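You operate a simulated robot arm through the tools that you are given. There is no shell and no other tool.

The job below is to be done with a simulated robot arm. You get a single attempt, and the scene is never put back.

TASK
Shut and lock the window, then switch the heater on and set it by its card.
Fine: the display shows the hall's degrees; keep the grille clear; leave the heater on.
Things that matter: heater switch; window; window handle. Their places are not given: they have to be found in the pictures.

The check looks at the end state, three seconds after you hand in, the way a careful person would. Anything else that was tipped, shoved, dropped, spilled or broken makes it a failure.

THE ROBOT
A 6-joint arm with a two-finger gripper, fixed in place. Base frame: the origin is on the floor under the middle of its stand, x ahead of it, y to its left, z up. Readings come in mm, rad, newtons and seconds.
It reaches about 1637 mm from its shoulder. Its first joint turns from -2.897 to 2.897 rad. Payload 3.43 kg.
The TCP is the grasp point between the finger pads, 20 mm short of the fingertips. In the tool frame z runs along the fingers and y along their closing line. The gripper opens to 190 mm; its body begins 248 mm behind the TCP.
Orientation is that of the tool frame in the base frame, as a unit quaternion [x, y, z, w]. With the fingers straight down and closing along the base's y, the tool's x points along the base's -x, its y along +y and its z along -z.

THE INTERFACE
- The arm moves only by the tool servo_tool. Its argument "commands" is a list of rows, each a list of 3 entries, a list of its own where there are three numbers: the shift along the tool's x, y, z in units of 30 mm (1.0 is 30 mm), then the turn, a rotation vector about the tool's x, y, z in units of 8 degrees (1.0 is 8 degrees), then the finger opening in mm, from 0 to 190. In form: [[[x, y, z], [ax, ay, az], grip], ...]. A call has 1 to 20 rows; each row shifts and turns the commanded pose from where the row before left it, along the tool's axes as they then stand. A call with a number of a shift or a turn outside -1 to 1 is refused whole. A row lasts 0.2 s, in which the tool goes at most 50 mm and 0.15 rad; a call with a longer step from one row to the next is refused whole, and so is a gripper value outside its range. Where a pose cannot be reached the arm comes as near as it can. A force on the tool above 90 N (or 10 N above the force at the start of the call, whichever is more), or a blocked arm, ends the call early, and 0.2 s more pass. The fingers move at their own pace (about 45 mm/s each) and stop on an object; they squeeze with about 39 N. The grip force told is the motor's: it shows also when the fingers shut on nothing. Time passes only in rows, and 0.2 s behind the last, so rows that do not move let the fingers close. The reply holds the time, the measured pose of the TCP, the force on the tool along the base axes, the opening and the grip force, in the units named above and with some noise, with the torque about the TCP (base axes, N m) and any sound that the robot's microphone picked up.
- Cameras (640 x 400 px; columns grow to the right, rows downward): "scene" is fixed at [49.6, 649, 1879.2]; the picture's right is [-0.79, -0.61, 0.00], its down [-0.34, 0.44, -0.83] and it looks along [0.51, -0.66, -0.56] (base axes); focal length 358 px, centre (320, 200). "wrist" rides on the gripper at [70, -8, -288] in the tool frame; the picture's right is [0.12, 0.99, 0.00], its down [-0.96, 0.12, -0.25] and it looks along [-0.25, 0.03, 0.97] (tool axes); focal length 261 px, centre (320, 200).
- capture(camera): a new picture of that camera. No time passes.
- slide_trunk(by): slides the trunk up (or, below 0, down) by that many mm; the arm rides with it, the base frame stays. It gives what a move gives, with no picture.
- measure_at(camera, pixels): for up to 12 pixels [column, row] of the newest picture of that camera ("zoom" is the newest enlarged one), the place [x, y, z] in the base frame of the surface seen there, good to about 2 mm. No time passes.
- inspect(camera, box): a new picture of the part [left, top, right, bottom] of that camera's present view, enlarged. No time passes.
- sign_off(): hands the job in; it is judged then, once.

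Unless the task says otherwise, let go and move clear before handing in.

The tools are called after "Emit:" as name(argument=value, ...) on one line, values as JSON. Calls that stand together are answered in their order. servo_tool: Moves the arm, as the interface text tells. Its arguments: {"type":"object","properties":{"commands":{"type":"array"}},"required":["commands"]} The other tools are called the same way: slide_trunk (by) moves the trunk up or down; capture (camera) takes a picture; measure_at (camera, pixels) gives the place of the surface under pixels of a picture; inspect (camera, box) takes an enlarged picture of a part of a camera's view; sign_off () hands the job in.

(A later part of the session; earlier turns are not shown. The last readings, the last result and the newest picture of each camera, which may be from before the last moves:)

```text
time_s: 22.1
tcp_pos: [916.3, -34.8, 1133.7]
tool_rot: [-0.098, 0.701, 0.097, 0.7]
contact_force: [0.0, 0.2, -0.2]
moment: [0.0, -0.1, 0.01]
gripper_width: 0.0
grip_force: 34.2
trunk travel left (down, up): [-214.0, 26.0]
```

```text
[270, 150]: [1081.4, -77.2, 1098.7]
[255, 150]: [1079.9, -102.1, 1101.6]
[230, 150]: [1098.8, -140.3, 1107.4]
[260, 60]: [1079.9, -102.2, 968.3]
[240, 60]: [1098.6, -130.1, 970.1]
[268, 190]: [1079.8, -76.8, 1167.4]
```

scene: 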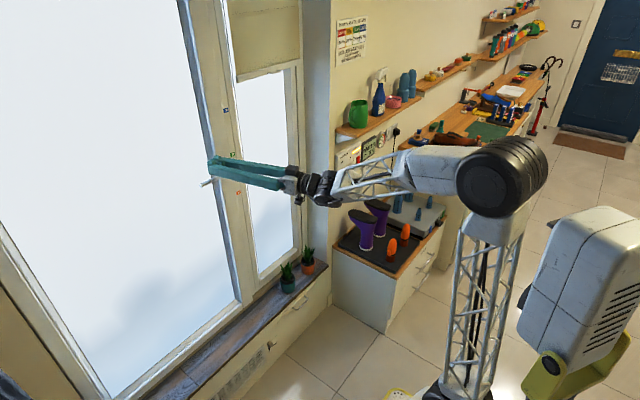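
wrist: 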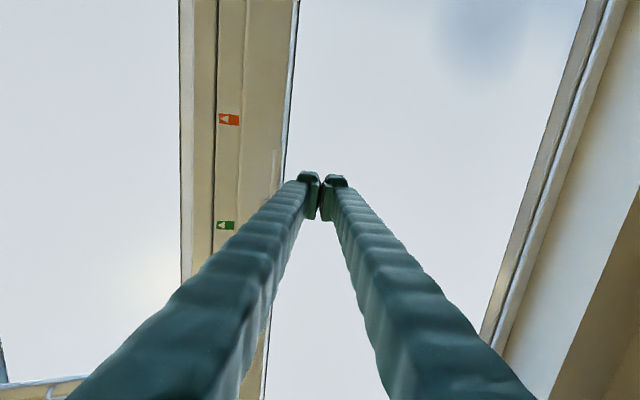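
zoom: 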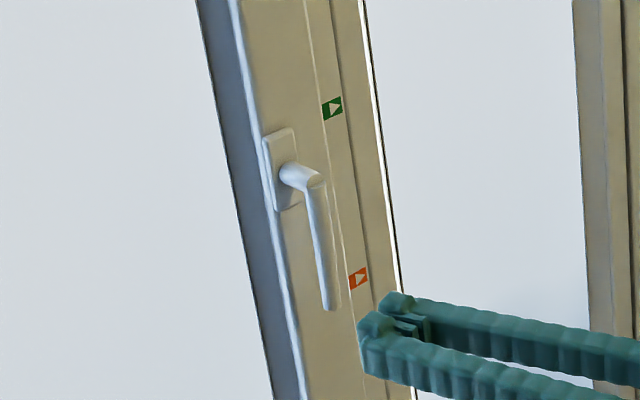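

The lever is vertical and the sash flush at x≈1080, so the window is shut and locked. Next I'll map the obstacles around the heater panel: shelf, boots and counter.

Emit:
capture(camera="scene")

Emit:
measure_at(camera="scene", pixels=[[340, 132], [365, 135], [420, 92], [357, 112], [362, 215], [378, 205], [365, 245], [404, 232], [345, 240], [380, 150], [440, 195], [390, 270]])

Emit:
inspect(camera="scene", box=[320, 90, 480, 290])

```text
taken
```

scene: 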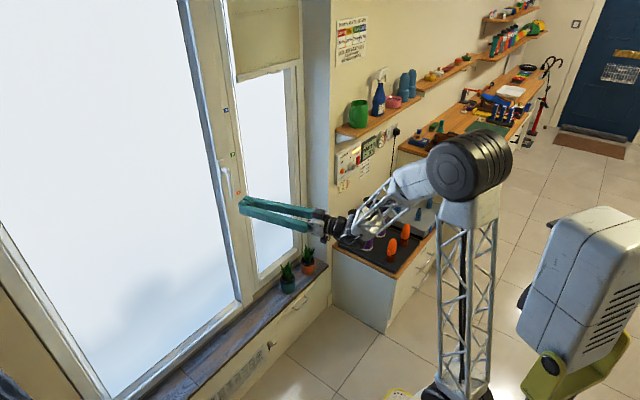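

```text
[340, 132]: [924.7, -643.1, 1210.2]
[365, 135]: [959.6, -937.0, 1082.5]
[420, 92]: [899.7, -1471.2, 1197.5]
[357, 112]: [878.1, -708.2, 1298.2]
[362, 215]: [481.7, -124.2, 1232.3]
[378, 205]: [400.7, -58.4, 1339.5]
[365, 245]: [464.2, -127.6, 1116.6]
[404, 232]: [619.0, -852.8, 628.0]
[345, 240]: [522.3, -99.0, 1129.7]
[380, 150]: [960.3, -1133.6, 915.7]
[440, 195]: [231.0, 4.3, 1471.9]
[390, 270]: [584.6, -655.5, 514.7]
```

```text
2.00 times, centred on (400, 190) of scene
```

zoom: 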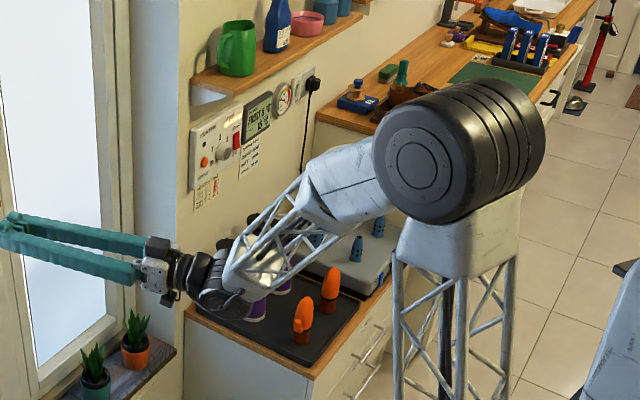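

Next I'll retract from the window, straighten the yaw, and swing toward the heater panel at y≈-745 while opening the fingers a little for a clear view.

Emit:
servo_tool(commands=[[[0, 0.27, -0.95], [0, 0, 0], 100], [[0, 0.27, -0.95], [0, 0, 0], 100], [[0, 0.27, -0.95], [0, 0, 0], 100], [[0, 0.27, -0.95], [0, 0, 0], 100], [[0, 0.27, -0.95], [0, 0, 0], 100], [[0, 0.27, -0.95], [0, 0, 0], 100], [[0, -0.9, -0.3], [1, 0, 0], 100], [[0, -0.95, -0.15], [1, 0, 0], 100], [[0, -1, 0], [0, 0, 0], 100], [[0, -1, 0], [0, 0, 0], 100], [[0, -1, 0], [0, 0, 0], 100], [[0, -1, 0], [0, 0, 0], 100], [[0, -1, 0], [0, 0, 0], 100], [[0, -1, 0], [0, 0, 0], 100]])

Emit:
capture(camera="scene")

Emit:
capture(camera="wrist")

```text
time_s: 25.1
tcp_pos: [781.8, -292.9, 1187.9]
tool_rot: [0.0, 0.707, -0.002, 0.707]
contact_force: [-0.9, -0.2, 1.1]
moment: [-0.01, 0.11, -0.13]
gripper_width: 99.9
grip_force: 0.1
out of reach, approached as far as the arm can: row 4, 5, 6, 7, 8
trunk travel left (down, up): [-214.0, 26.0]
```

```text
taken
```

scene: 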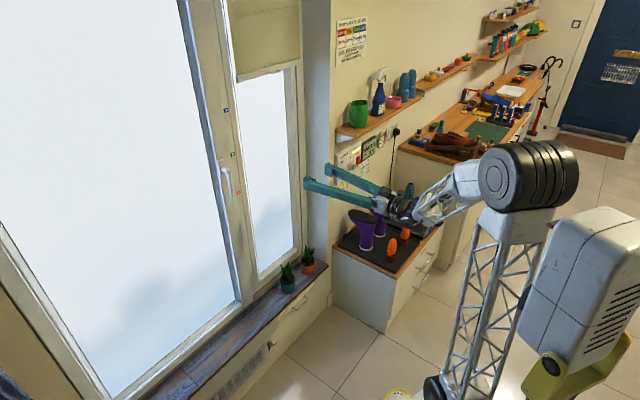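

```text
taken
```

wrist: 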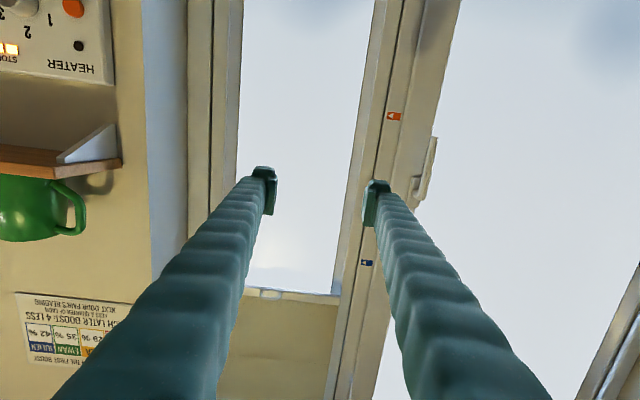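

The arm is at (782, -293, 1188) with panel coming into view at wrist upper-left. I'll measure the shelf's front edge and the boots for clearance before descending.

Emit:
measure_at(camera="scene", pixels=[[355, 215], [375, 203], [345, 240], [365, 240], [405, 232], [391, 245], [355, 136], [375, 127], [345, 133], [410, 190], [398, 203], [420, 215]])

Emit:
measure_at(camera="wrist", pixels=[[20, 155], [110, 165], [60, 175], [100, 60], [20, 50], [73, 8], [5, 5], [78, 45], [105, 10], [60, 205], [100, 130], [130, 60]])

Emit:
inspect(camera="wrist", box=[0, 0, 160, 100])

```text
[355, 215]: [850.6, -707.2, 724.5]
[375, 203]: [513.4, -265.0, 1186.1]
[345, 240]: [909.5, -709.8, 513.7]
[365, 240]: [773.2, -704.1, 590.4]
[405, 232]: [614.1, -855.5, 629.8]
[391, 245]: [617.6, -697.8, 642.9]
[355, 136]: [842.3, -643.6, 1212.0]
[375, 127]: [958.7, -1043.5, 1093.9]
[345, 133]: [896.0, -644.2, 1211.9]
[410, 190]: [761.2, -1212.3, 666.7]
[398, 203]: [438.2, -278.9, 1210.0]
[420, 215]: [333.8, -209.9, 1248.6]
```

```text
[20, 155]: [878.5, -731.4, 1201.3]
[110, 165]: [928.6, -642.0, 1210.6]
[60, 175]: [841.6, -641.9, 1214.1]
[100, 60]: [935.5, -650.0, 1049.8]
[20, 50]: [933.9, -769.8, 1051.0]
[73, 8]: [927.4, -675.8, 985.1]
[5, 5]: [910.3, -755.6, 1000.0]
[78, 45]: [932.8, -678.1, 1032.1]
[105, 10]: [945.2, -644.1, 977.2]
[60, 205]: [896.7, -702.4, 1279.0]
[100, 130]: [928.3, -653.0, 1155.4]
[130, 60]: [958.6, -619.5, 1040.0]
```

```text
4.00 times, centred on (80, 50) of wrist
```

zoom: 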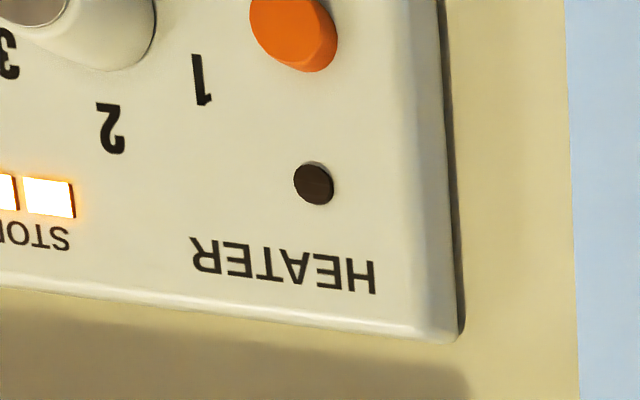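

Shelf underside is z≈1200 and boots top near z≈750, so there's a clear corridor at z≈1000 to the panel face (x≈934). I'll move there for a head-on look.

Emit:
servo_tool(commands=[[[0.78, -1, -0.2], [0, 0, 0], 100], [[0.78, -1, -0.2], [0, 0, 0], 100], [[0.78, -1, -0.2], [0, 0, 0], 100], [[0.78, -1, -0.2], [0, 0, 0], 100], [[0.78, -1, -0.2], [0, 0, 0], 100], [[0.78, -1, -0.2], [0, 0, 0], 100], [[0.78, -1, -0.2], [0, 0, 0], 100], [[0.78, -1, -0.2], [0, 0, 0], 100], [[0, -1, 0], [0, 0, 0], 100], [[0, -1, 0], [0, 0, 0], 100], [[0, -1, 0], [0, 0, 0], 100], [[0, -1, 0], [0, 0, 0], 100], [[0, -1, 0], [0, 0, 0], 100]])

Emit:
capture(camera="scene")

Emit:
capture(camera="wrist")

```text
time_s: 27.9
tcp_pos: [733.4, -681.1, 1001.6]
tool_rot: [-0.001, 0.708, -0.002, 0.707]
contact_force: [-0.2, 0.2, -0.5]
moment: [0.02, 0.08, -0.05]
gripper_width: 99.8
grip_force: 0.0
trunk travel left (down, up): [-214.0, 26.0]
```

```text
taken
```

scene: 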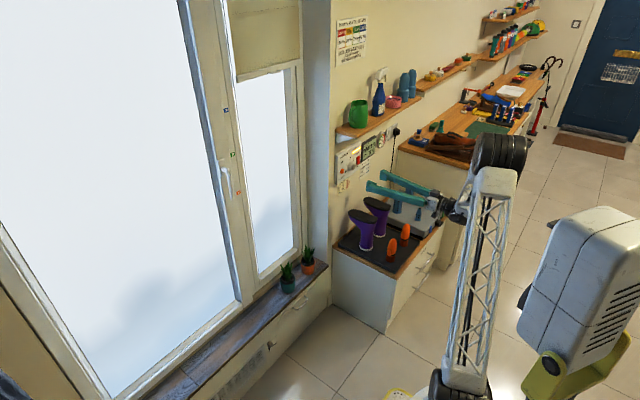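

```text
taken
```

wrist: 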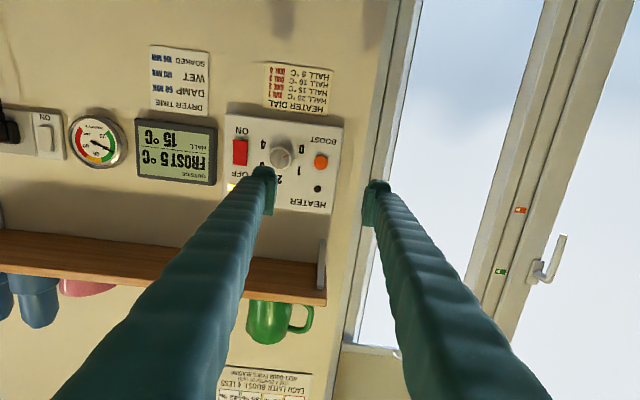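

Good view of the panel now; there is also a "4" near wrist (263,143). I'll enlarge the panel and card, and the socket/gauge area too.

Emit:
inspect(camera="wrist", box=[220, 110, 350, 220])

Emit:
inspect(camera="wrist", box=[255, 55, 345, 120])

Emit:
inspect(camera="wrist", box=[0, 90, 230, 200])

Emit:
inspect(camera="scene", box=[330, 130, 390, 195])

```text
3.64 times, centred on (285, 165) of wrist
```

zoom: 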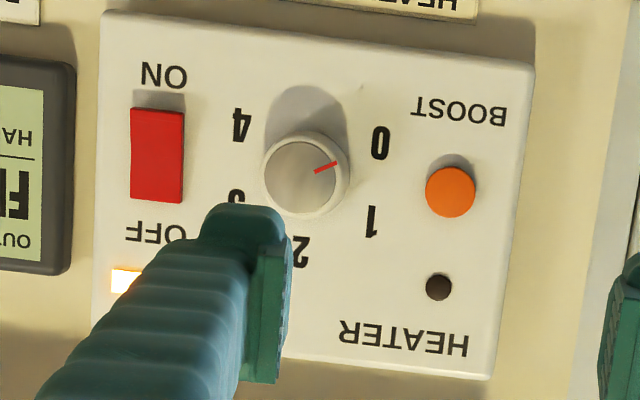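

```text
6.15 times, centred on (300, 88) of wrist
```

zoom: 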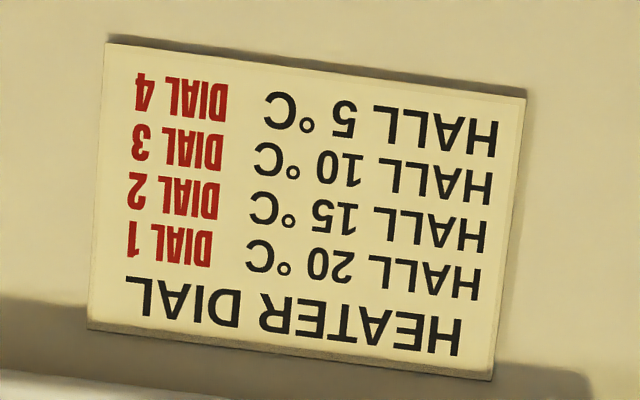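

```text
2.78 times, centred on (115, 145) of wrist
```

zoom: 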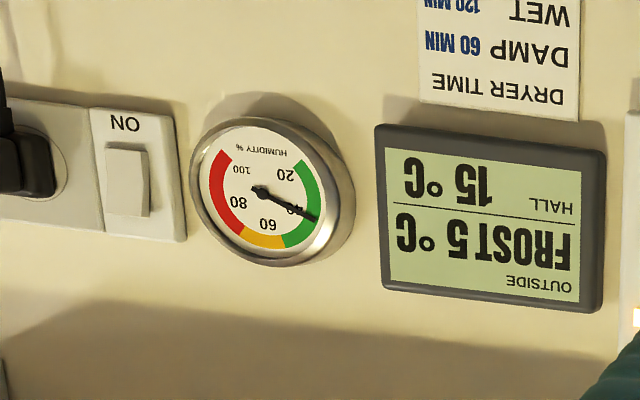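

```text
6.15 times, centred on (360, 162) of scene
```

zoom: 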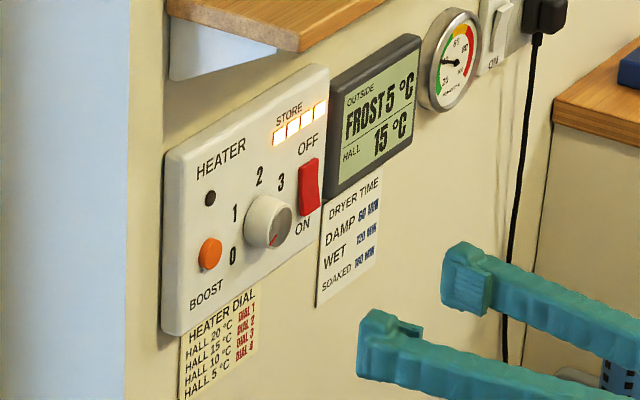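

Confirmed: HALL 15 °C → DIAL 2; the dial pointer is at 0 and positions 0–4 ring the knob with 2 at the top. I'll re-inspect and measure the knob, labels and rocker precisely.

Emit:
inspect(camera="wrist", box=[220, 110, 350, 220])

Emit:
measure_at(camera="zoom", pixels=[[380, 143], [371, 222], [302, 252], [233, 197], [240, 125], [305, 177], [317, 171], [335, 163], [262, 185], [348, 170], [300, 213], [308, 142]])

Emit:
measure_at(camera="zoom", pixels=[[135, 112], [180, 117], [135, 195], [178, 198], [157, 155], [155, 125], [155, 185], [450, 192], [163, 75], [115, 150], [200, 150], [340, 95]])

```text
3.64 times, centred on (285, 165) of wrist
```

zoom: 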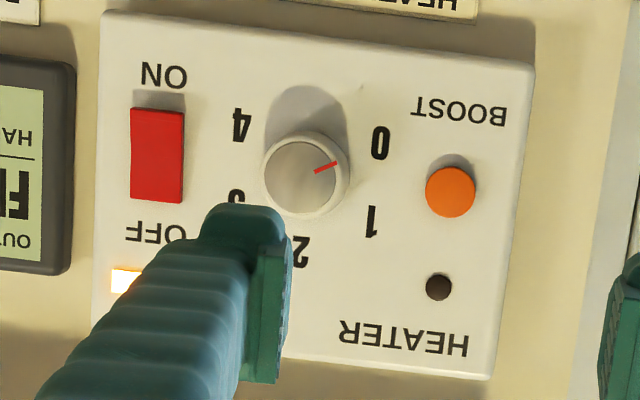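

```text
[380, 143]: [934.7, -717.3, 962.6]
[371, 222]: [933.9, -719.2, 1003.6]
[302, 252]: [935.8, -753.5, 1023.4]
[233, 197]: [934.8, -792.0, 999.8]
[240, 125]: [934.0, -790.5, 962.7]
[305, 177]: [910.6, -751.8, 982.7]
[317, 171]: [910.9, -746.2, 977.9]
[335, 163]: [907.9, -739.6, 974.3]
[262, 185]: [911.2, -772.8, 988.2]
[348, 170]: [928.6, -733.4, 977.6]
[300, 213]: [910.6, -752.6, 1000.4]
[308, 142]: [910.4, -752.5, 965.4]
```

```text
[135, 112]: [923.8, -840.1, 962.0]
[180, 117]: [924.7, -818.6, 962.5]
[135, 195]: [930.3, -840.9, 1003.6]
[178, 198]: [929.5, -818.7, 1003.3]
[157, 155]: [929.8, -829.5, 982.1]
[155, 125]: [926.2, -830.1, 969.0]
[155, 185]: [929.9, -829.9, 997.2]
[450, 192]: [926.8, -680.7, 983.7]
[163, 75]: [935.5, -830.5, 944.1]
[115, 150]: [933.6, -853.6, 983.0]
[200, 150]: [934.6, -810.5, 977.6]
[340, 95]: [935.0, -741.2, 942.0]
```

The panel face is x≈934.5, the knob centre (910, -753, 983) with 60° steps (0 at −120°, 2 straight up), and the rocker spans y −841…−818, z 962…1004 with its lower (ON) edge proud at x≈924. I'll close the fingers and line up with the rocker's lower half, first checking the display's protrusion.

Emit:
measure_at(camera="wrist", pixels=[[213, 150], [215, 170], [140, 150], [175, 170], [290, 310], [270, 245], [180, 100], [300, 100]])

Emit:
servo_tool(commands=[[[0.277, -0.99, 0], [0, 0, 0], 0], [[0.277, -0.99, 0], [0, 0, 0], 0], [[0.277, -0.99, 0], [0, 0, 0], 0], [[0.277, -0.99, 0], [0, 0, 0], 0], [[0.277, -0.99, 0], [0, 0, 0], 0], [[0, 0, 0.6], [0, 0, 0], 0], [[0, 0, 0.6], [0, 0, 0], 0], [[0, 0, 0.6], [0, 0, 0], 0], [[0, 0, 0.6], [0, 0, 0], 0], [[0, 0, 0.6], [0, 0, 0], 0]])

Emit:
capture(camera="wrist")

Emit:
inspect(camera="scene", box=[330, 130, 420, 200])

```text
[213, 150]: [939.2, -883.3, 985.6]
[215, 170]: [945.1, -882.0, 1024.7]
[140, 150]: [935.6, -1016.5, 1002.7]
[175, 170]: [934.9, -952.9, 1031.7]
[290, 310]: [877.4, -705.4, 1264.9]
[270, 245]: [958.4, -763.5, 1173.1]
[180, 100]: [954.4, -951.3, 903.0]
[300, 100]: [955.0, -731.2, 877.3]
```

```text
time_s: 30.1
tcp_pos: [819.2, -830.4, 958.0]
tool_rot: [-0.001, 0.707, 0.0, 0.707]
contact_force: [-0.6, -0.3, -0.4]
moment: [0.03, 0.05, -0.01]
gripper_width: 0.0
grip_force: 34.4
trunk travel left (down, up): [-214.0, 26.0]
```

```text
taken
```

wrist: 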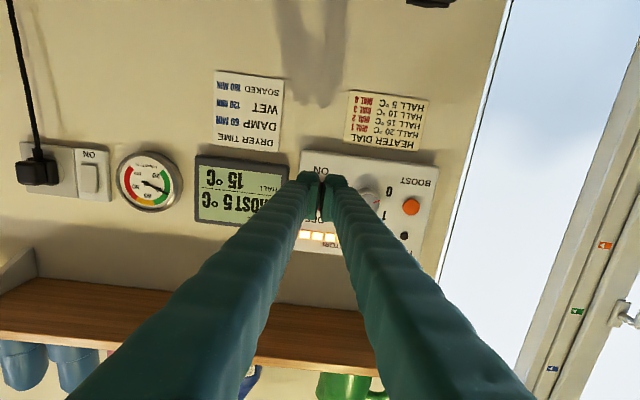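

```text
5.71 times, centred on (375, 165) of scene
```

zoom: 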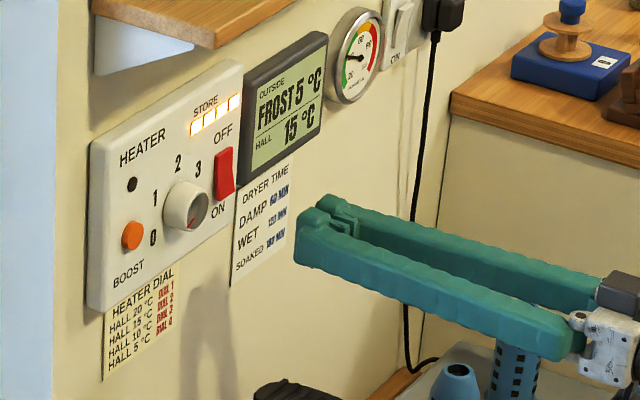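

The closed fingers are lined up below-right in the view, with the rocker ahead. I'll measure the fingertip's actual extents to know where it'll touch.

Emit:
measure_at(camera="zoom", pixels=[[300, 222], [299, 258], [320, 200], [345, 205], [330, 268], [360, 278], [345, 235], [312, 215], [225, 165], [220, 190]])

Emit:
inspect(camera="wrist", box=[270, 140, 400, 250])

```text
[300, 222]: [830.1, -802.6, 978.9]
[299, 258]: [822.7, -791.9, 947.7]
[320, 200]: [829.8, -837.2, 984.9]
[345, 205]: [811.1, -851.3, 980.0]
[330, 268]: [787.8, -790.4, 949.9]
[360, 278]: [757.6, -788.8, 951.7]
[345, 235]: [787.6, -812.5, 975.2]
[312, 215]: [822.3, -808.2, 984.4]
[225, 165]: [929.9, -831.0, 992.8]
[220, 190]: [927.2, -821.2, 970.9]
```

```text
3.64 times, centred on (335, 195) of wrist
```

zoom: 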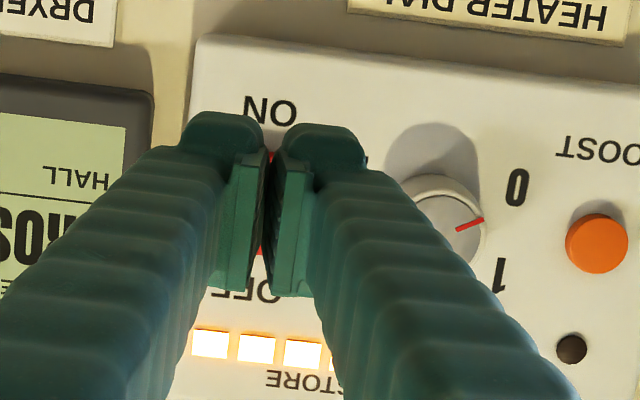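

The fingers are chunky (about ±40 mm wide, ±27 mm tall when closed), so I'll press the rocker with the centre lower, near z≈948. First I'll measure the pad geometry for the later dial grip.

Emit:
measure_at(camera="zoom", pixels=[[262, 158], [250, 200], [240, 285], [228, 120], [255, 128], [200, 125], [270, 200], [292, 160], [280, 200], [285, 285], [320, 130], [350, 140]])

```text
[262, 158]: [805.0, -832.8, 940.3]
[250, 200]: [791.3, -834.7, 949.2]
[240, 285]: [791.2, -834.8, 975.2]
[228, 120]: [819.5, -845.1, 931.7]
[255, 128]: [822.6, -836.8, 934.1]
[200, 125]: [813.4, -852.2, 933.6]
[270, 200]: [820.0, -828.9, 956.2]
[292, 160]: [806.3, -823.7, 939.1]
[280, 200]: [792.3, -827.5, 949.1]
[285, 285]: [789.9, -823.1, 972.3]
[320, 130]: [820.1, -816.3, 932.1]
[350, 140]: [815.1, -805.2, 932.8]
```

Pads run from about 28 mm behind to near the tip. Now I'll drop to z≈948, advance to just short of the rocker and press its lower half in small steps.

Emit:
servo_tool(commands=[[[0.33, 0, 0.5], [0, 0, 0], 0], [[0, 0, 0.7], [0, 0, 0], 0], [[0, 0, 0.7], [0, 0, 0], 0], [[0, 0, 0.6], [0, 0, 0], 0], [[0, 0, 0.15], [0, 0, 0], 0], [[0, 0, 0.15], [0, 0, 0], 0]])

Emit:
capture(camera="wrist")

Emit:
inspect(camera="scene", box=[330, 130, 420, 200])

```text
time_s: 31.6
tcp_pos: [907.5, -831.1, 948.4]
tool_rot: [-0.001, 0.708, -0.002, 0.706]
contact_force: [-0.8, 0.7, -0.3]
moment: [0.0, -0.02, 0.04]
gripper_width: 0.1
grip_force: 34.1
trunk travel left (down, up): [-214.0, 26.0]
```

```text
taken
```

wrist: 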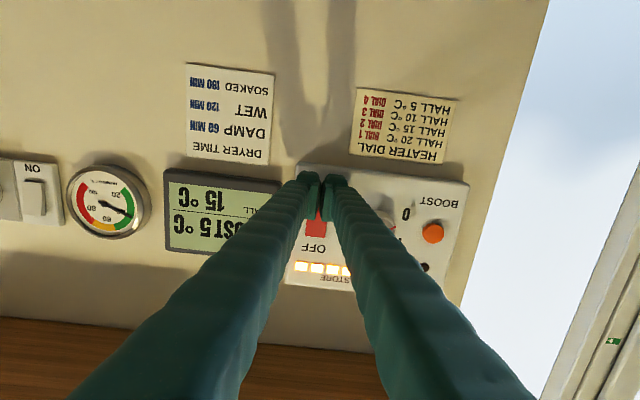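

```text
5.71 times, centred on (375, 165) of scene
```

zoom: 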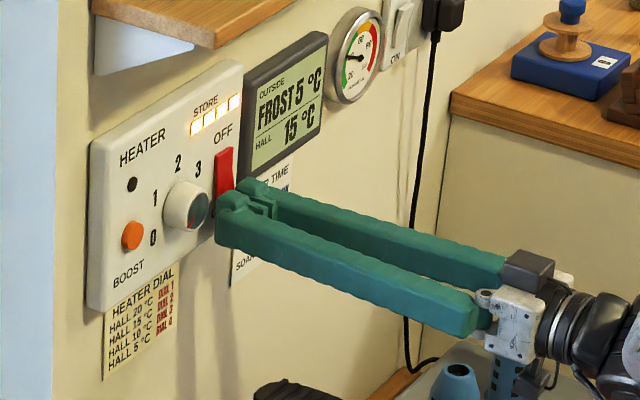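

The tip is at x≈927.5 with no force reading yet. I'll press further in 2 mm steps.

Emit:
servo_tool(commands=[[[0, 0, 0.07], [0, 0, 0], 0], [[0, 0, 0.07], [0, 0, 0], 0], [[0, 0, 0], [0, 0, 0], 0]])

Emit:
inspect(camera="scene", box=[330, 130, 420, 200])

Emit:
inspect(camera="wrist", box=[260, 150, 380, 290])

```text
time_s: 32.4
tcp_pos: [911.3, -830.9, 949.8]
tool_rot: [0.0, 0.707, -0.002, 0.707]
contact_force: [-0.9, 1.2, 0.0]
moment: [-0.02, -0.02, -0.02]
gripper_width: 0.1
grip_force: 34.0
trunk travel left (down, up): [-214.0, 26.0]
heard: click
```

```text
5.71 times, centred on (375, 165) of scene
```

zoom: 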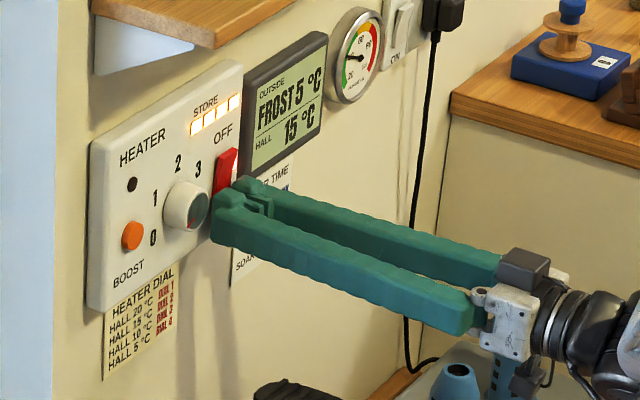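

```text
2.86 times, centred on (320, 220) of wrist
```

zoom: 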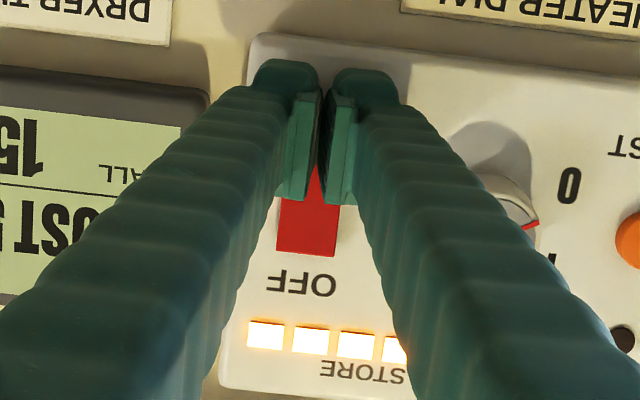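

A click was heard and the rocker's top now stands proud, so it flipped to ON. I'll withdraw and look.

Emit:
servo_tool(commands=[[[0, 0, -0.5], [0, 0, 0], 0], [[0, 0, -1], [0, 0, 0], 0], [[0, 0, -1], [0, 0, 0], 0], [[0, 0, -1], [0, 0, 0], 0], [[0, 0, -1], [0, 0, 0], 0], [[-0.4, 0.8, -0.7], [0, 0, 0], 100], [[-0.4, 0.8, 0], [0, 0, 0], 100], [[-0.3, 0.8, 0], [0, 0, 0], 100]])

Emit:
inspect(camera="scene", box=[330, 130, 420, 200])

Emit:
capture(camera="wrist")

```text
time_s: 34.1
tcp_pos: [755.6, -760.9, 983.5]
tool_rot: [-0.001, 0.708, -0.001, 0.707]
contact_force: [0.2, 0.0, -1.1]
moment: [0.0, -0.14, 0.12]
gripper_width: 69.9
grip_force: 0.0
trunk travel left (down, up): [-214.0, 26.0]
```

```text
5.71 times, centred on (375, 165) of scene
```

zoom: 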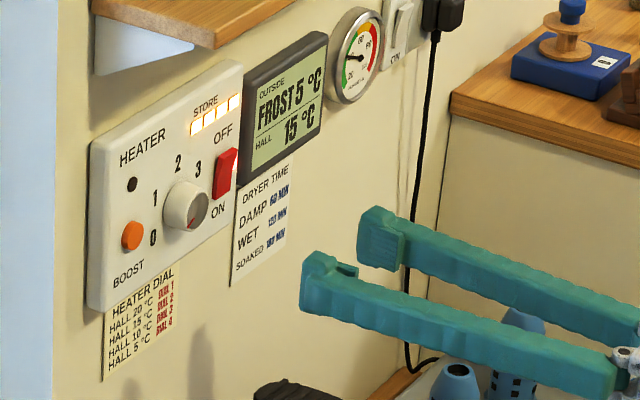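

```text
taken
```

wrist: 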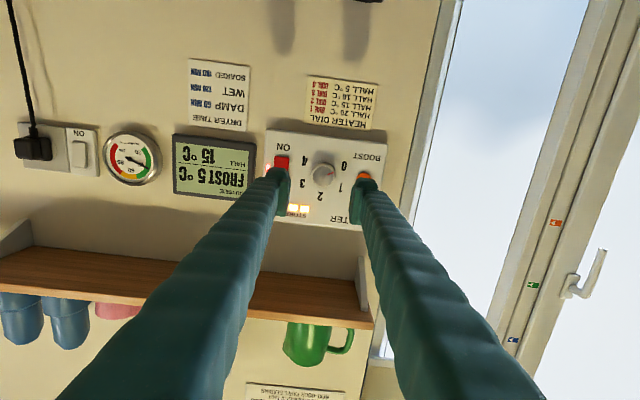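

The rocker now reads ON (bottom in, top proud). Next I'll test in free space how far the wrist can roll, since I need the fingers closing near-vertically on the knob and about 120° of turn clockwise (0 → 2).

Emit:
servo_tool(commands=[[[0, 0, 0], [0, 0, 1], 70], [[0, 0, 0], [0, 0, 1], 70], [[0, 0, 0], [0, 0, 1], 70], [[0, 0, 0], [0, 0, 1], 70], [[0, 0, 0], [0, 0, 1], 70], [[0, 0, 0], [0, 0, 1], 70], [[0, 0, 0], [0, 0, 1], 70], [[0, 0, 0], [0, 0, 1], 70], [[0, 0, 0], [0, 0, 1], 70], [[0, 0, 0], [0, 0, 1], 70], [[0, 0, 0], [0, 0, 1], 70], [[0, 0, 0], [0, 0, 1], 70], [[0, 0, 0], [0, 0, 1], 70], [[0, 0, 0], [0, 0, 1], 70], [[0, 0, 0], [0, 0, 1], 70]])

Emit:
measure_at(camera="zoom", pixels=[[222, 160], [222, 175], [222, 190], [228, 155], [195, 215], [205, 205], [192, 225]])

Emit:
capture(camera="wrist")

```text
time_s: 37.4
tcp_pos: [753.9, -759.4, 982.5]
tool_rot: [0.613, 0.355, 0.611, 0.354]
contact_force: [0.0, -0.3, 0.0]
moment: [0.01, 0.0, 0.0]
gripper_width: 69.9
grip_force: 0.0
trunk travel left (down, up): [-214.0, 26.0]
```

```text
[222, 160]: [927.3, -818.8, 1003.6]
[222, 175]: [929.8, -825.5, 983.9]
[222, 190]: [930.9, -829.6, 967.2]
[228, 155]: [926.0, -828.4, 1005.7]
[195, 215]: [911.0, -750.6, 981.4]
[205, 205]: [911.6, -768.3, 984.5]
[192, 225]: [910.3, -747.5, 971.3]
```

```text
taken
```

wrist: 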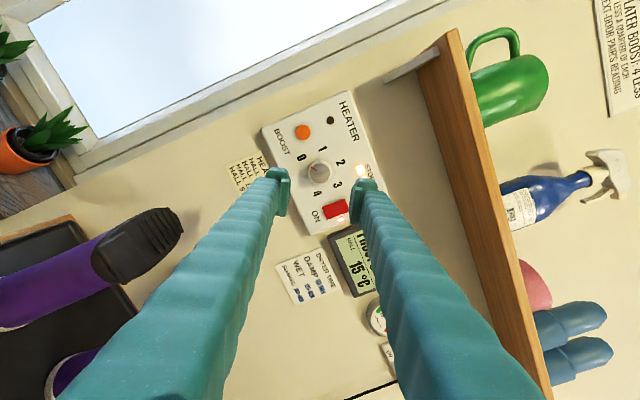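

Rolling +120° is reachable, and the rocker reads bottom x≈931/top x≈926 (ON). I'll roll back to +60°, centre on the knob (y≈-753.5, z≈982.5), open to 64 mm, and approach to just short of it.

Emit:
servo_tool(commands=[[[0, 0, 0], [0, 0, -1], 64], [[0, 0, 0], [0, 0, -1], 64], [[0, 0, 0], [0, 0, -1], 64], [[0, 0, 0], [0, 0, -1], 64], [[0, 0, 0], [0, 0, -1], 64], [[0, 0, 0], [0, 0, -1], 64], [[0, 0, 0], [0, 0, -1], 64], [[0, 0, 0], [0, 0, -0.5], 64], [[0.173, 0.1, 0], [0, 0, 0], 64], [[0, 0, 1], [0, 0, 0], 64], [[0, 0, 1], [0, 0, 0], 64], [[0, 0, 1], [0, 0, 0], 64], [[0, 0, 0.6], [0, 0, 0], 64]])

Emit:
capture(camera="wrist")

Emit:
inspect(camera="scene", box=[330, 130, 420, 200])

```text
time_s: 40.1
tcp_pos: [863.8, -753.9, 980.4]
tool_rot: [0.354, 0.613, 0.352, 0.613]
contact_force: [-0.1, -0.4, 0.4]
moment: [0.01, 0.05, -0.01]
gripper_width: 64.0
grip_force: 0.2
trunk travel left (down, up): [-214.0, 26.0]
```

```text
taken
```

wrist: 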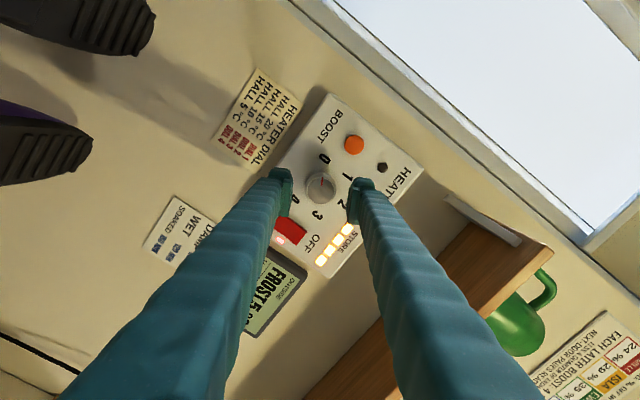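

```text
5.71 times, centred on (375, 165) of scene
```

zoom: 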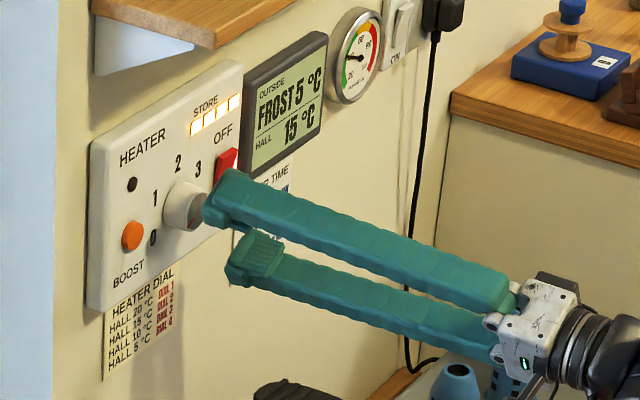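

The knob at wrist (321,187) is centred between the tips (285 and 360). I'll advance so the pads straddle it (tips at x≈928) and close on it.

Emit:
servo_tool(commands=[[[-0.03, 0.05, 0.5], [0, 0, 0], 64], [[0, 0, 0.5], [0, 0, 0], 64], [[0, 0, 0.44], [0, 0, 0], 64], [[0, 0, 0], [0, 0, 0], 64]])

Emit:
capture(camera="wrist")

Emit:
inspect(camera="scene", box=[330, 130, 420, 200])

```text
time_s: 41.1
tcp_pos: [905.5, -753.2, 983.4]
tool_rot: [0.354, 0.613, 0.352, 0.613]
contact_force: [-0.7, 0.6, -0.2]
moment: [0.0, -0.01, -0.01]
gripper_width: 63.9
grip_force: 0.0
trunk travel left (down, up): [-214.0, 26.0]
```

```text
taken
```

wrist: 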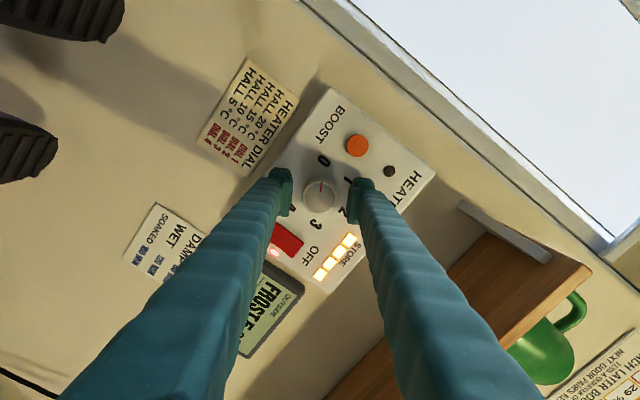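

```text
5.71 times, centred on (375, 165) of scene
```

zoom: 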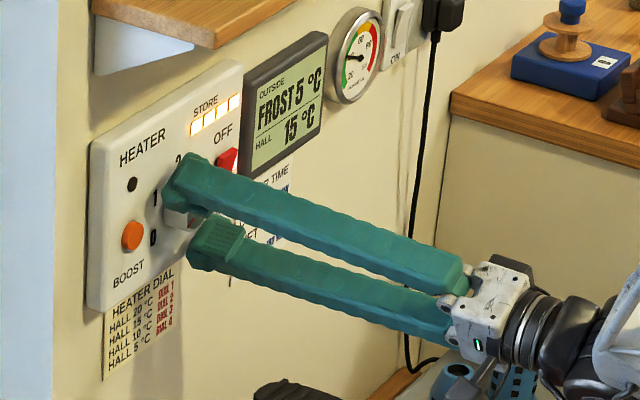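

The pads straddle the knob with tips at x≈925. I'll close on it now.

Emit:
servo_tool(commands=[[[0, 0, 0], [0, 0, 0], 0], [[0, 0, 0], [0, 0, 0], 0], [[0, 0, 0], [0, 0, 0], 0], [[0, 0, 0], [0, 0, 0], 0]])

Emit:
inspect(camera="wrist", box=[250, 120, 410, 260])

```text
time_s: 42.1
tcp_pos: [905.2, -753.3, 982.9]
tool_rot: [0.353, 0.614, 0.352, 0.612]
contact_force: [0.6, -0.6, -1.6]
moment: [0.0, 0.01, 0.0]
gripper_width: 40.1
grip_force: 44.8
trunk travel left (down, up): [-214.0, 26.0]
```

```text
2.86 times, centred on (330, 190) of wrist
```

zoom: 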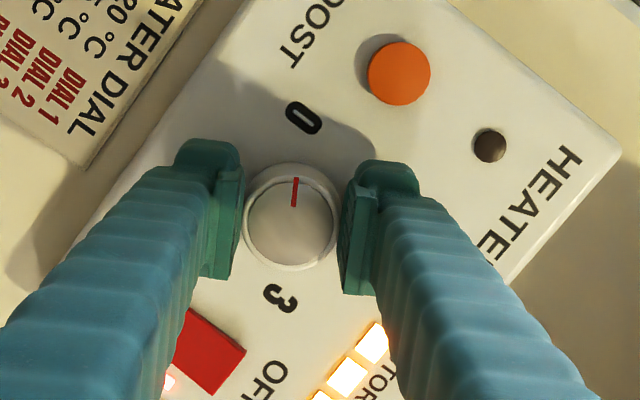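

The grip holds the knob at 40 mm with low side forces. I'll roll +60° (clockwise as seen facing the wall) toward "1".

Emit:
servo_tool(commands=[[[0, 0, 0], [0, 0, 0.75], 0], [[0, 0, 0], [0, 0, 0.75], 0], [[0, 0, 0], [0, 0, 0.75], 0], [[0, 0, 0], [0, 0, 0.75], 0], [[0, 0, 0], [0, 0, 0.75], 0], [[0, 0, 0], [0, 0, 0.75], 0], [[0, 0, 0], [0, 0, 0.75], 0], [[0, 0, 0], [0, 0, 0.75], 0], [[0, 0, 0], [0, 0, 0.75], 0], [[0, 0, 0], [0, 0, 0.75], 0]])

Emit:
capture(camera="wrist")

Emit:
inspect(camera="wrist", box=[250, 120, 410, 260])

```text
time_s: 44.4
tcp_pos: [905.2, -754.2, 984.6]
tool_rot: [0.612, 0.354, 0.612, 0.355]
contact_force: [3.7, -2.6, 7.2]
moment: [0.03, -0.11, 0.07]
gripper_width: 39.8
grip_force: 44.9
trunk travel left (down, up): [-214.0, 26.0]
```

```text
taken
```

wrist: 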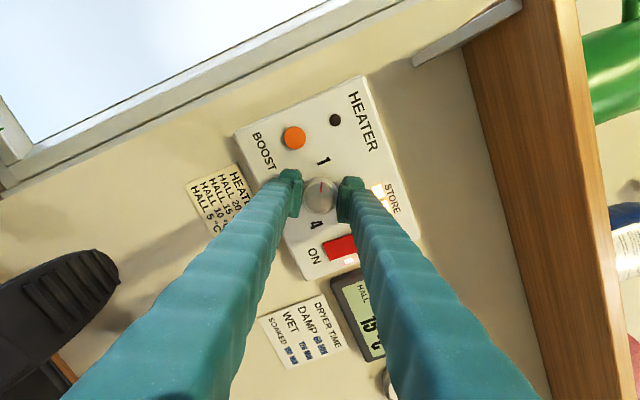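

```text
2.86 times, centred on (330, 190) of wrist
```

zoom: 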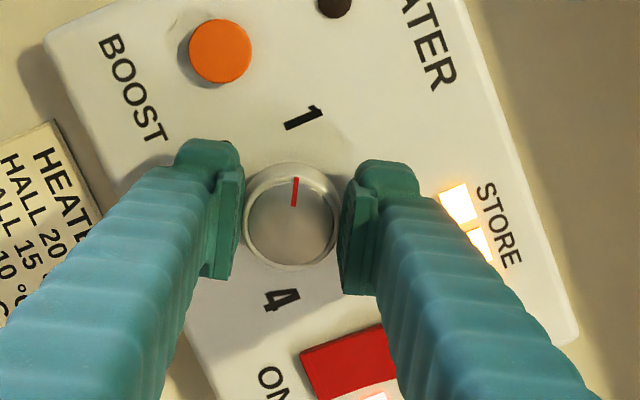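

The pointer now aims at "1" (wrist zoom, red mark towards the 1). I'll open, roll back −60° around the knob, re-grip and turn another +60° to "2".

Emit:
servo_tool(commands=[[[0, 0, 0], [0, 0, 0], 64], [[0, 0, 0], [0, 0, 0], 64], [[0, 0, 0], [0, 0, 0], 64], [[0, 0, 0], [0, 0, -0.75], 64], [[0, 0, 0], [0, 0, -0.75], 64], [[0, 0, 0], [0, 0, -0.75], 64], [[0, 0, 0], [0, 0, -0.75], 64], [[0, 0, 0], [0, 0, -0.75], 64], [[0, 0, 0], [0, 0, -0.75], 64], [[0, 0, 0], [0, 0, -0.75], 64], [[0, 0, 0], [0, 0, -0.75], 64], [[0, 0, 0], [0, 0, -0.75], 64], [[0, 0, 0], [0, 0, -0.75], 64]])

Emit:
inspect(camera="wrist", box=[250, 120, 410, 260])

Emit:
inspect(camera="scene", box=[330, 130, 420, 200])

```text
time_s: 47.1
tcp_pos: [907.2, -753.0, 984.9]
tool_rot: [0.353, 0.614, 0.351, 0.613]
contact_force: [0.1, 0.4, 0.0]
moment: [0.02, 0.01, 0.0]
gripper_width: 64.0
grip_force: 0.2
trunk travel left (down, up): [-214.0, 26.0]
```

```text
2.86 times, centred on (330, 190) of wrist
```

zoom: 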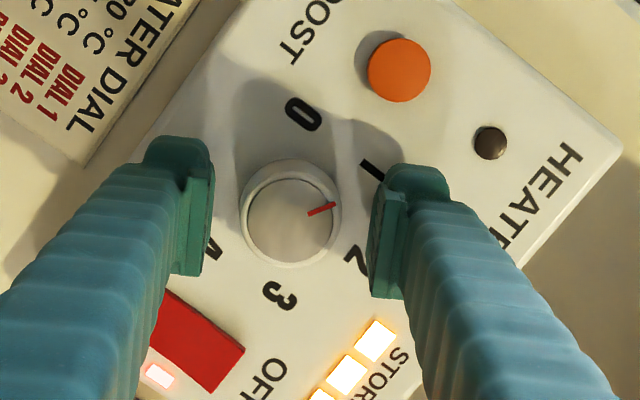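

```text
5.71 times, centred on (375, 165) of scene
```

zoom: 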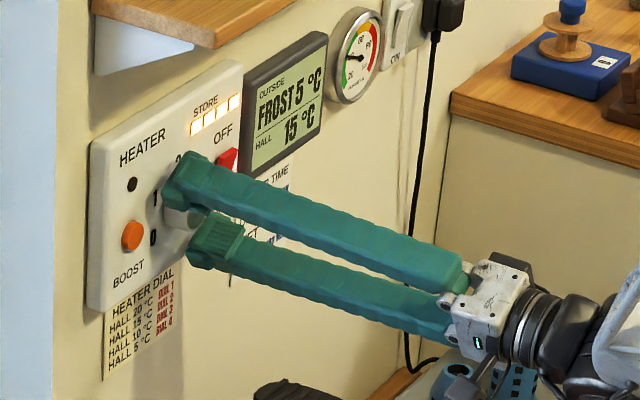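

The pointer is around "1" and an indicator under the rocker is lit. I'll measure the pointer angle before the second turn.

Emit:
inspect(camera="wrist", box=[290, 160, 350, 220])

```text
6.67 times, centred on (320, 190) of wrist
```

zoom: 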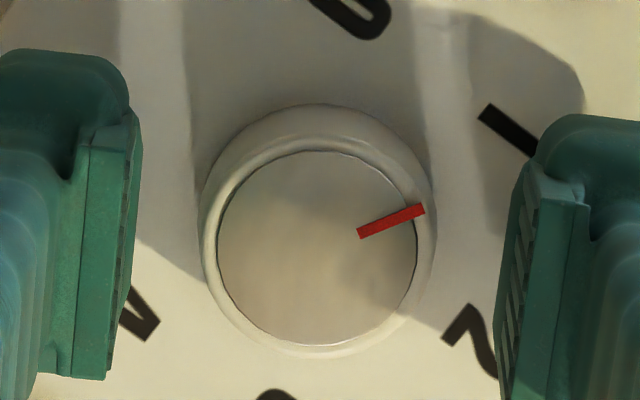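

Emit:
measure_at(camera="zoom", pixels=[[360, 233], [375, 228], [390, 222], [405, 216], [422, 210], [318, 249], [222, 250], [415, 250], [318, 155], [318, 342], [360, 10], [500, 125]])

```text
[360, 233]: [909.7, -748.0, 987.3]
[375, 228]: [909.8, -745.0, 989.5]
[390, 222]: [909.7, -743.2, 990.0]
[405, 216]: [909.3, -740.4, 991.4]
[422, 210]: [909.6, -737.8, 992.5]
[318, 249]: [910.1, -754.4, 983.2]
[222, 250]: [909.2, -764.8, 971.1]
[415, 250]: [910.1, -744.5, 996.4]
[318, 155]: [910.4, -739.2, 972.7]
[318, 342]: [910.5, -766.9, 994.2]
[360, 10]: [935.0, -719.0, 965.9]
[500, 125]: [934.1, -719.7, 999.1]
```

The pointer sits at about −60° (label 1), as intended. I'll re-grip and roll another +60° to bring it straight up to "2".

Emit:
servo_tool(commands=[[[0.025, -0.045, 0], [0, 0, 0], 64], [[0, 0, 0], [0, 0, 0], 0], [[0, 0, 0], [0, 0, 0], 0], [[0, 0, 0], [0, 0, 0], 0], [[0, 0, 0], [0, 0, 0], 0], [[0, 0, 0], [0, 0, 0.76], 0], [[0, 0, 0], [0, 0, 0.76], 0], [[0, 0, 0], [0, 0, 0.76], 0], [[0, 0, 0], [0, 0, 0.76], 0], [[0, 0, 0], [0, 0, 0.76], 0], [[0, 0, 0], [0, 0, 0.76], 0], [[0, 0, 0], [0, 0, 0.76], 0], [[0, 0, 0], [0, 0, 0.76], 0], [[0, 0, 0], [0, 0, 0.76], 0], [[0, 0, 0], [0, 0, 0.76], 0]])

Emit:
inspect(camera="wrist", box=[250, 120, 410, 260])

Emit:
inspect(camera="wrist", box=[290, 160, 350, 220])

```text
time_s: 50.4
tcp_pos: [906.0, -752.0, 985.1]
tool_rot: [0.614, 0.349, 0.614, 0.352]
contact_force: [21.4, -5.5, 31.9]
moment: [-0.03, -0.45, 0.37]
gripper_width: 39.6
grip_force: 45.4
trunk travel left (down, up): [-214.0, 26.0]
```

```text
2.86 times, centred on (330, 190) of wrist
```

zoom: 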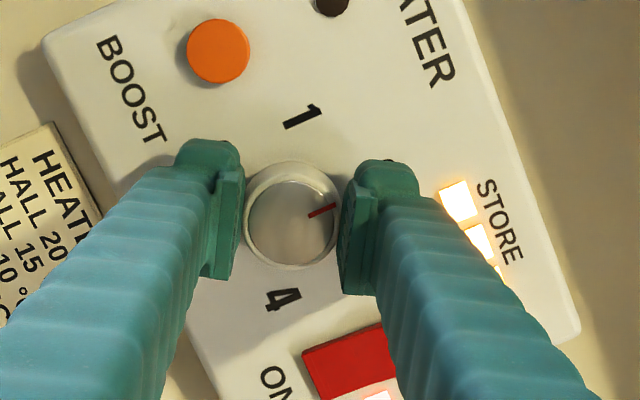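

```text
6.67 times, centred on (320, 190) of wrist
```

zoom: 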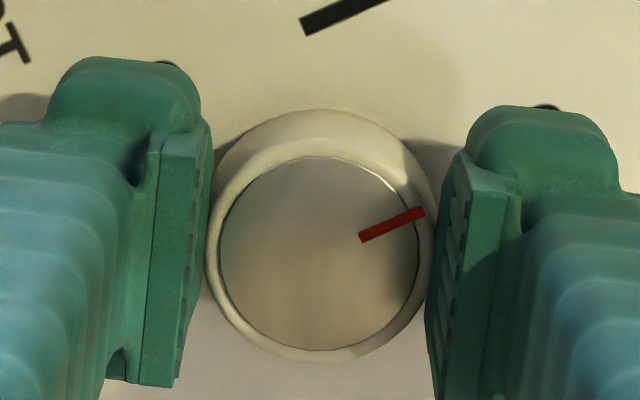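

The knob turned with the grip; there's a modest side load of ~38 N from a small offset. I'll measure the pointer, then release.

Emit:
measure_at(camera="zoom", pixels=[[362, 238], [378, 231], [393, 224], [408, 217], [422, 211], [320, 254], [224, 254], [416, 254], [320, 158], [320, 350]])

Emit:
servo_tool(commands=[[[0, 0, 0], [0, 0, 0], 64], [[0, 0, 0], [0, 0, 0], 64], [[0, 0, 0], [0, 0, 0], 64], [[0, 0, 0], [0, 0, 0], 64]])

Emit:
inspect(camera="wrist", box=[290, 160, 350, 220])

Emit:
measure_at(camera="zoom", pixels=[[362, 238], [378, 231], [393, 224], [408, 217], [422, 211], [320, 254]])

```text
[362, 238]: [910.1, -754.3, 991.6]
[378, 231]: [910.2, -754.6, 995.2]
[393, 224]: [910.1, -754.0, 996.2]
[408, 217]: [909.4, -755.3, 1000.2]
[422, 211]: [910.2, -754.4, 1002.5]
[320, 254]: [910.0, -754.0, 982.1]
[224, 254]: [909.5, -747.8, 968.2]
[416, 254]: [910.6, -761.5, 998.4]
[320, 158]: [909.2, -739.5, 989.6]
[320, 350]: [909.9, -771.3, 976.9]
```

```text
time_s: 51.4
tcp_pos: [906.7, -753.2, 981.0]
tool_rot: [0.615, 0.351, 0.613, 0.35]
contact_force: [-0.6, 0.2, -0.1]
moment: [0.06, 0.0, -0.02]
gripper_width: 64.0
grip_force: 0.1
trunk travel left (down, up): [-214.0, 26.0]
```

```text
6.67 times, centred on (320, 190) of wrist
```

zoom: 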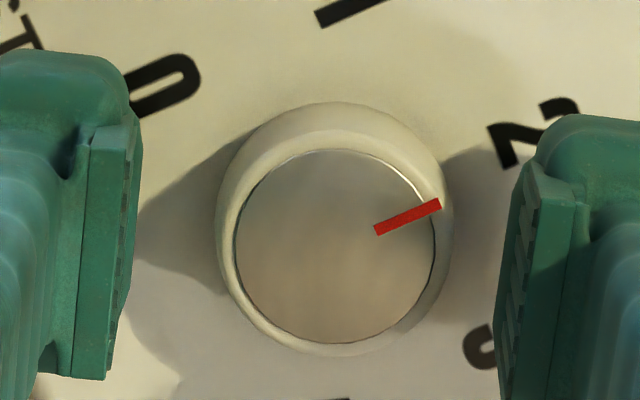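

```text
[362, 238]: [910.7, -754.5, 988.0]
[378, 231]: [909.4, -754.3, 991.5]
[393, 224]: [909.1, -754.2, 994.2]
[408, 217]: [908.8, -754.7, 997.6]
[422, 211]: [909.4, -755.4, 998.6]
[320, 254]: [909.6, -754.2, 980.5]
```

The pointer is now straight up (y≈-754.4 along its length), aligned with "2". I'll withdraw straight back and verify the whole panel.

Emit:
servo_tool(commands=[[[0, 0, -0.5], [0, 0, 0], 64], [[0, 0, -1], [0, 0, 0], 64], [[0, 0, -1], [0, 0, 0], 64], [[0, 0, -1], [0, 0, 0], 64], [[0, 0, -1], [0, 0, 0], 64], [[0, 0, -1], [0, 0, 0], 64], [[0, 0, -0.5], [0, 0, 0], 64]])

Emit:
capture(camera="wrist")

Emit:
inspect(camera="wrist", box=[250, 80, 400, 240])

Emit:
inspect(camera="scene", box=[330, 130, 420, 200])

Emit:
capture(camera="scene")

```text
time_s: 53.0
tcp_pos: [727.0, -752.6, 983.2]
tool_rot: [0.615, 0.351, 0.614, 0.35]
contact_force: [1.1, -0.5, -0.1]
moment: [-0.02, -0.01, 0.0]
gripper_width: 64.1
grip_force: 0.1
trunk travel left (down, up): [-214.0, 26.0]
```

```text
taken
```

wrist: 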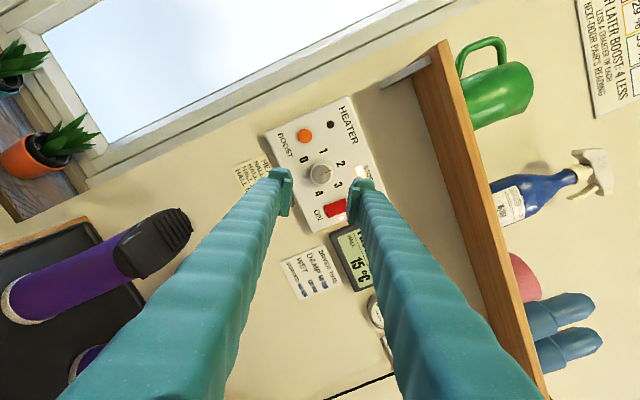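

```text
2.50 times, centred on (325, 160) of wrist
```

zoom: 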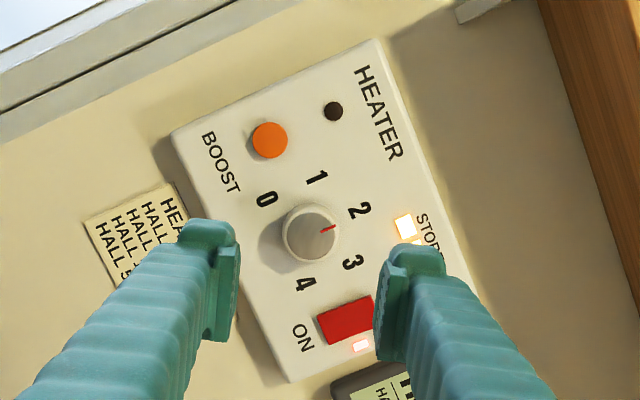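

```text
5.71 times, centred on (375, 165) of scene
```

zoom: 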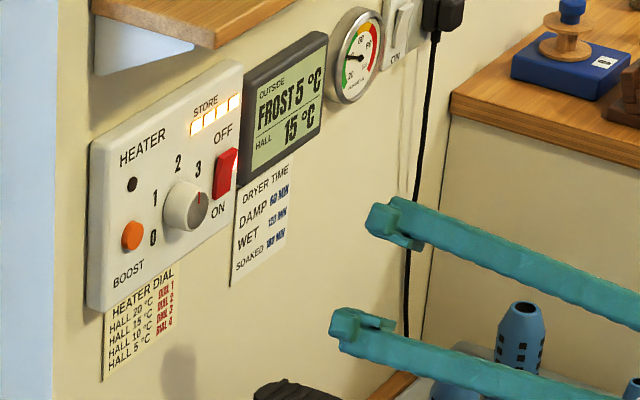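

```text
taken
```

scene: 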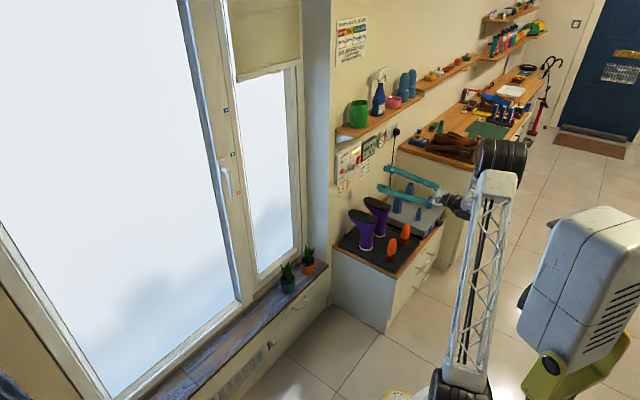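

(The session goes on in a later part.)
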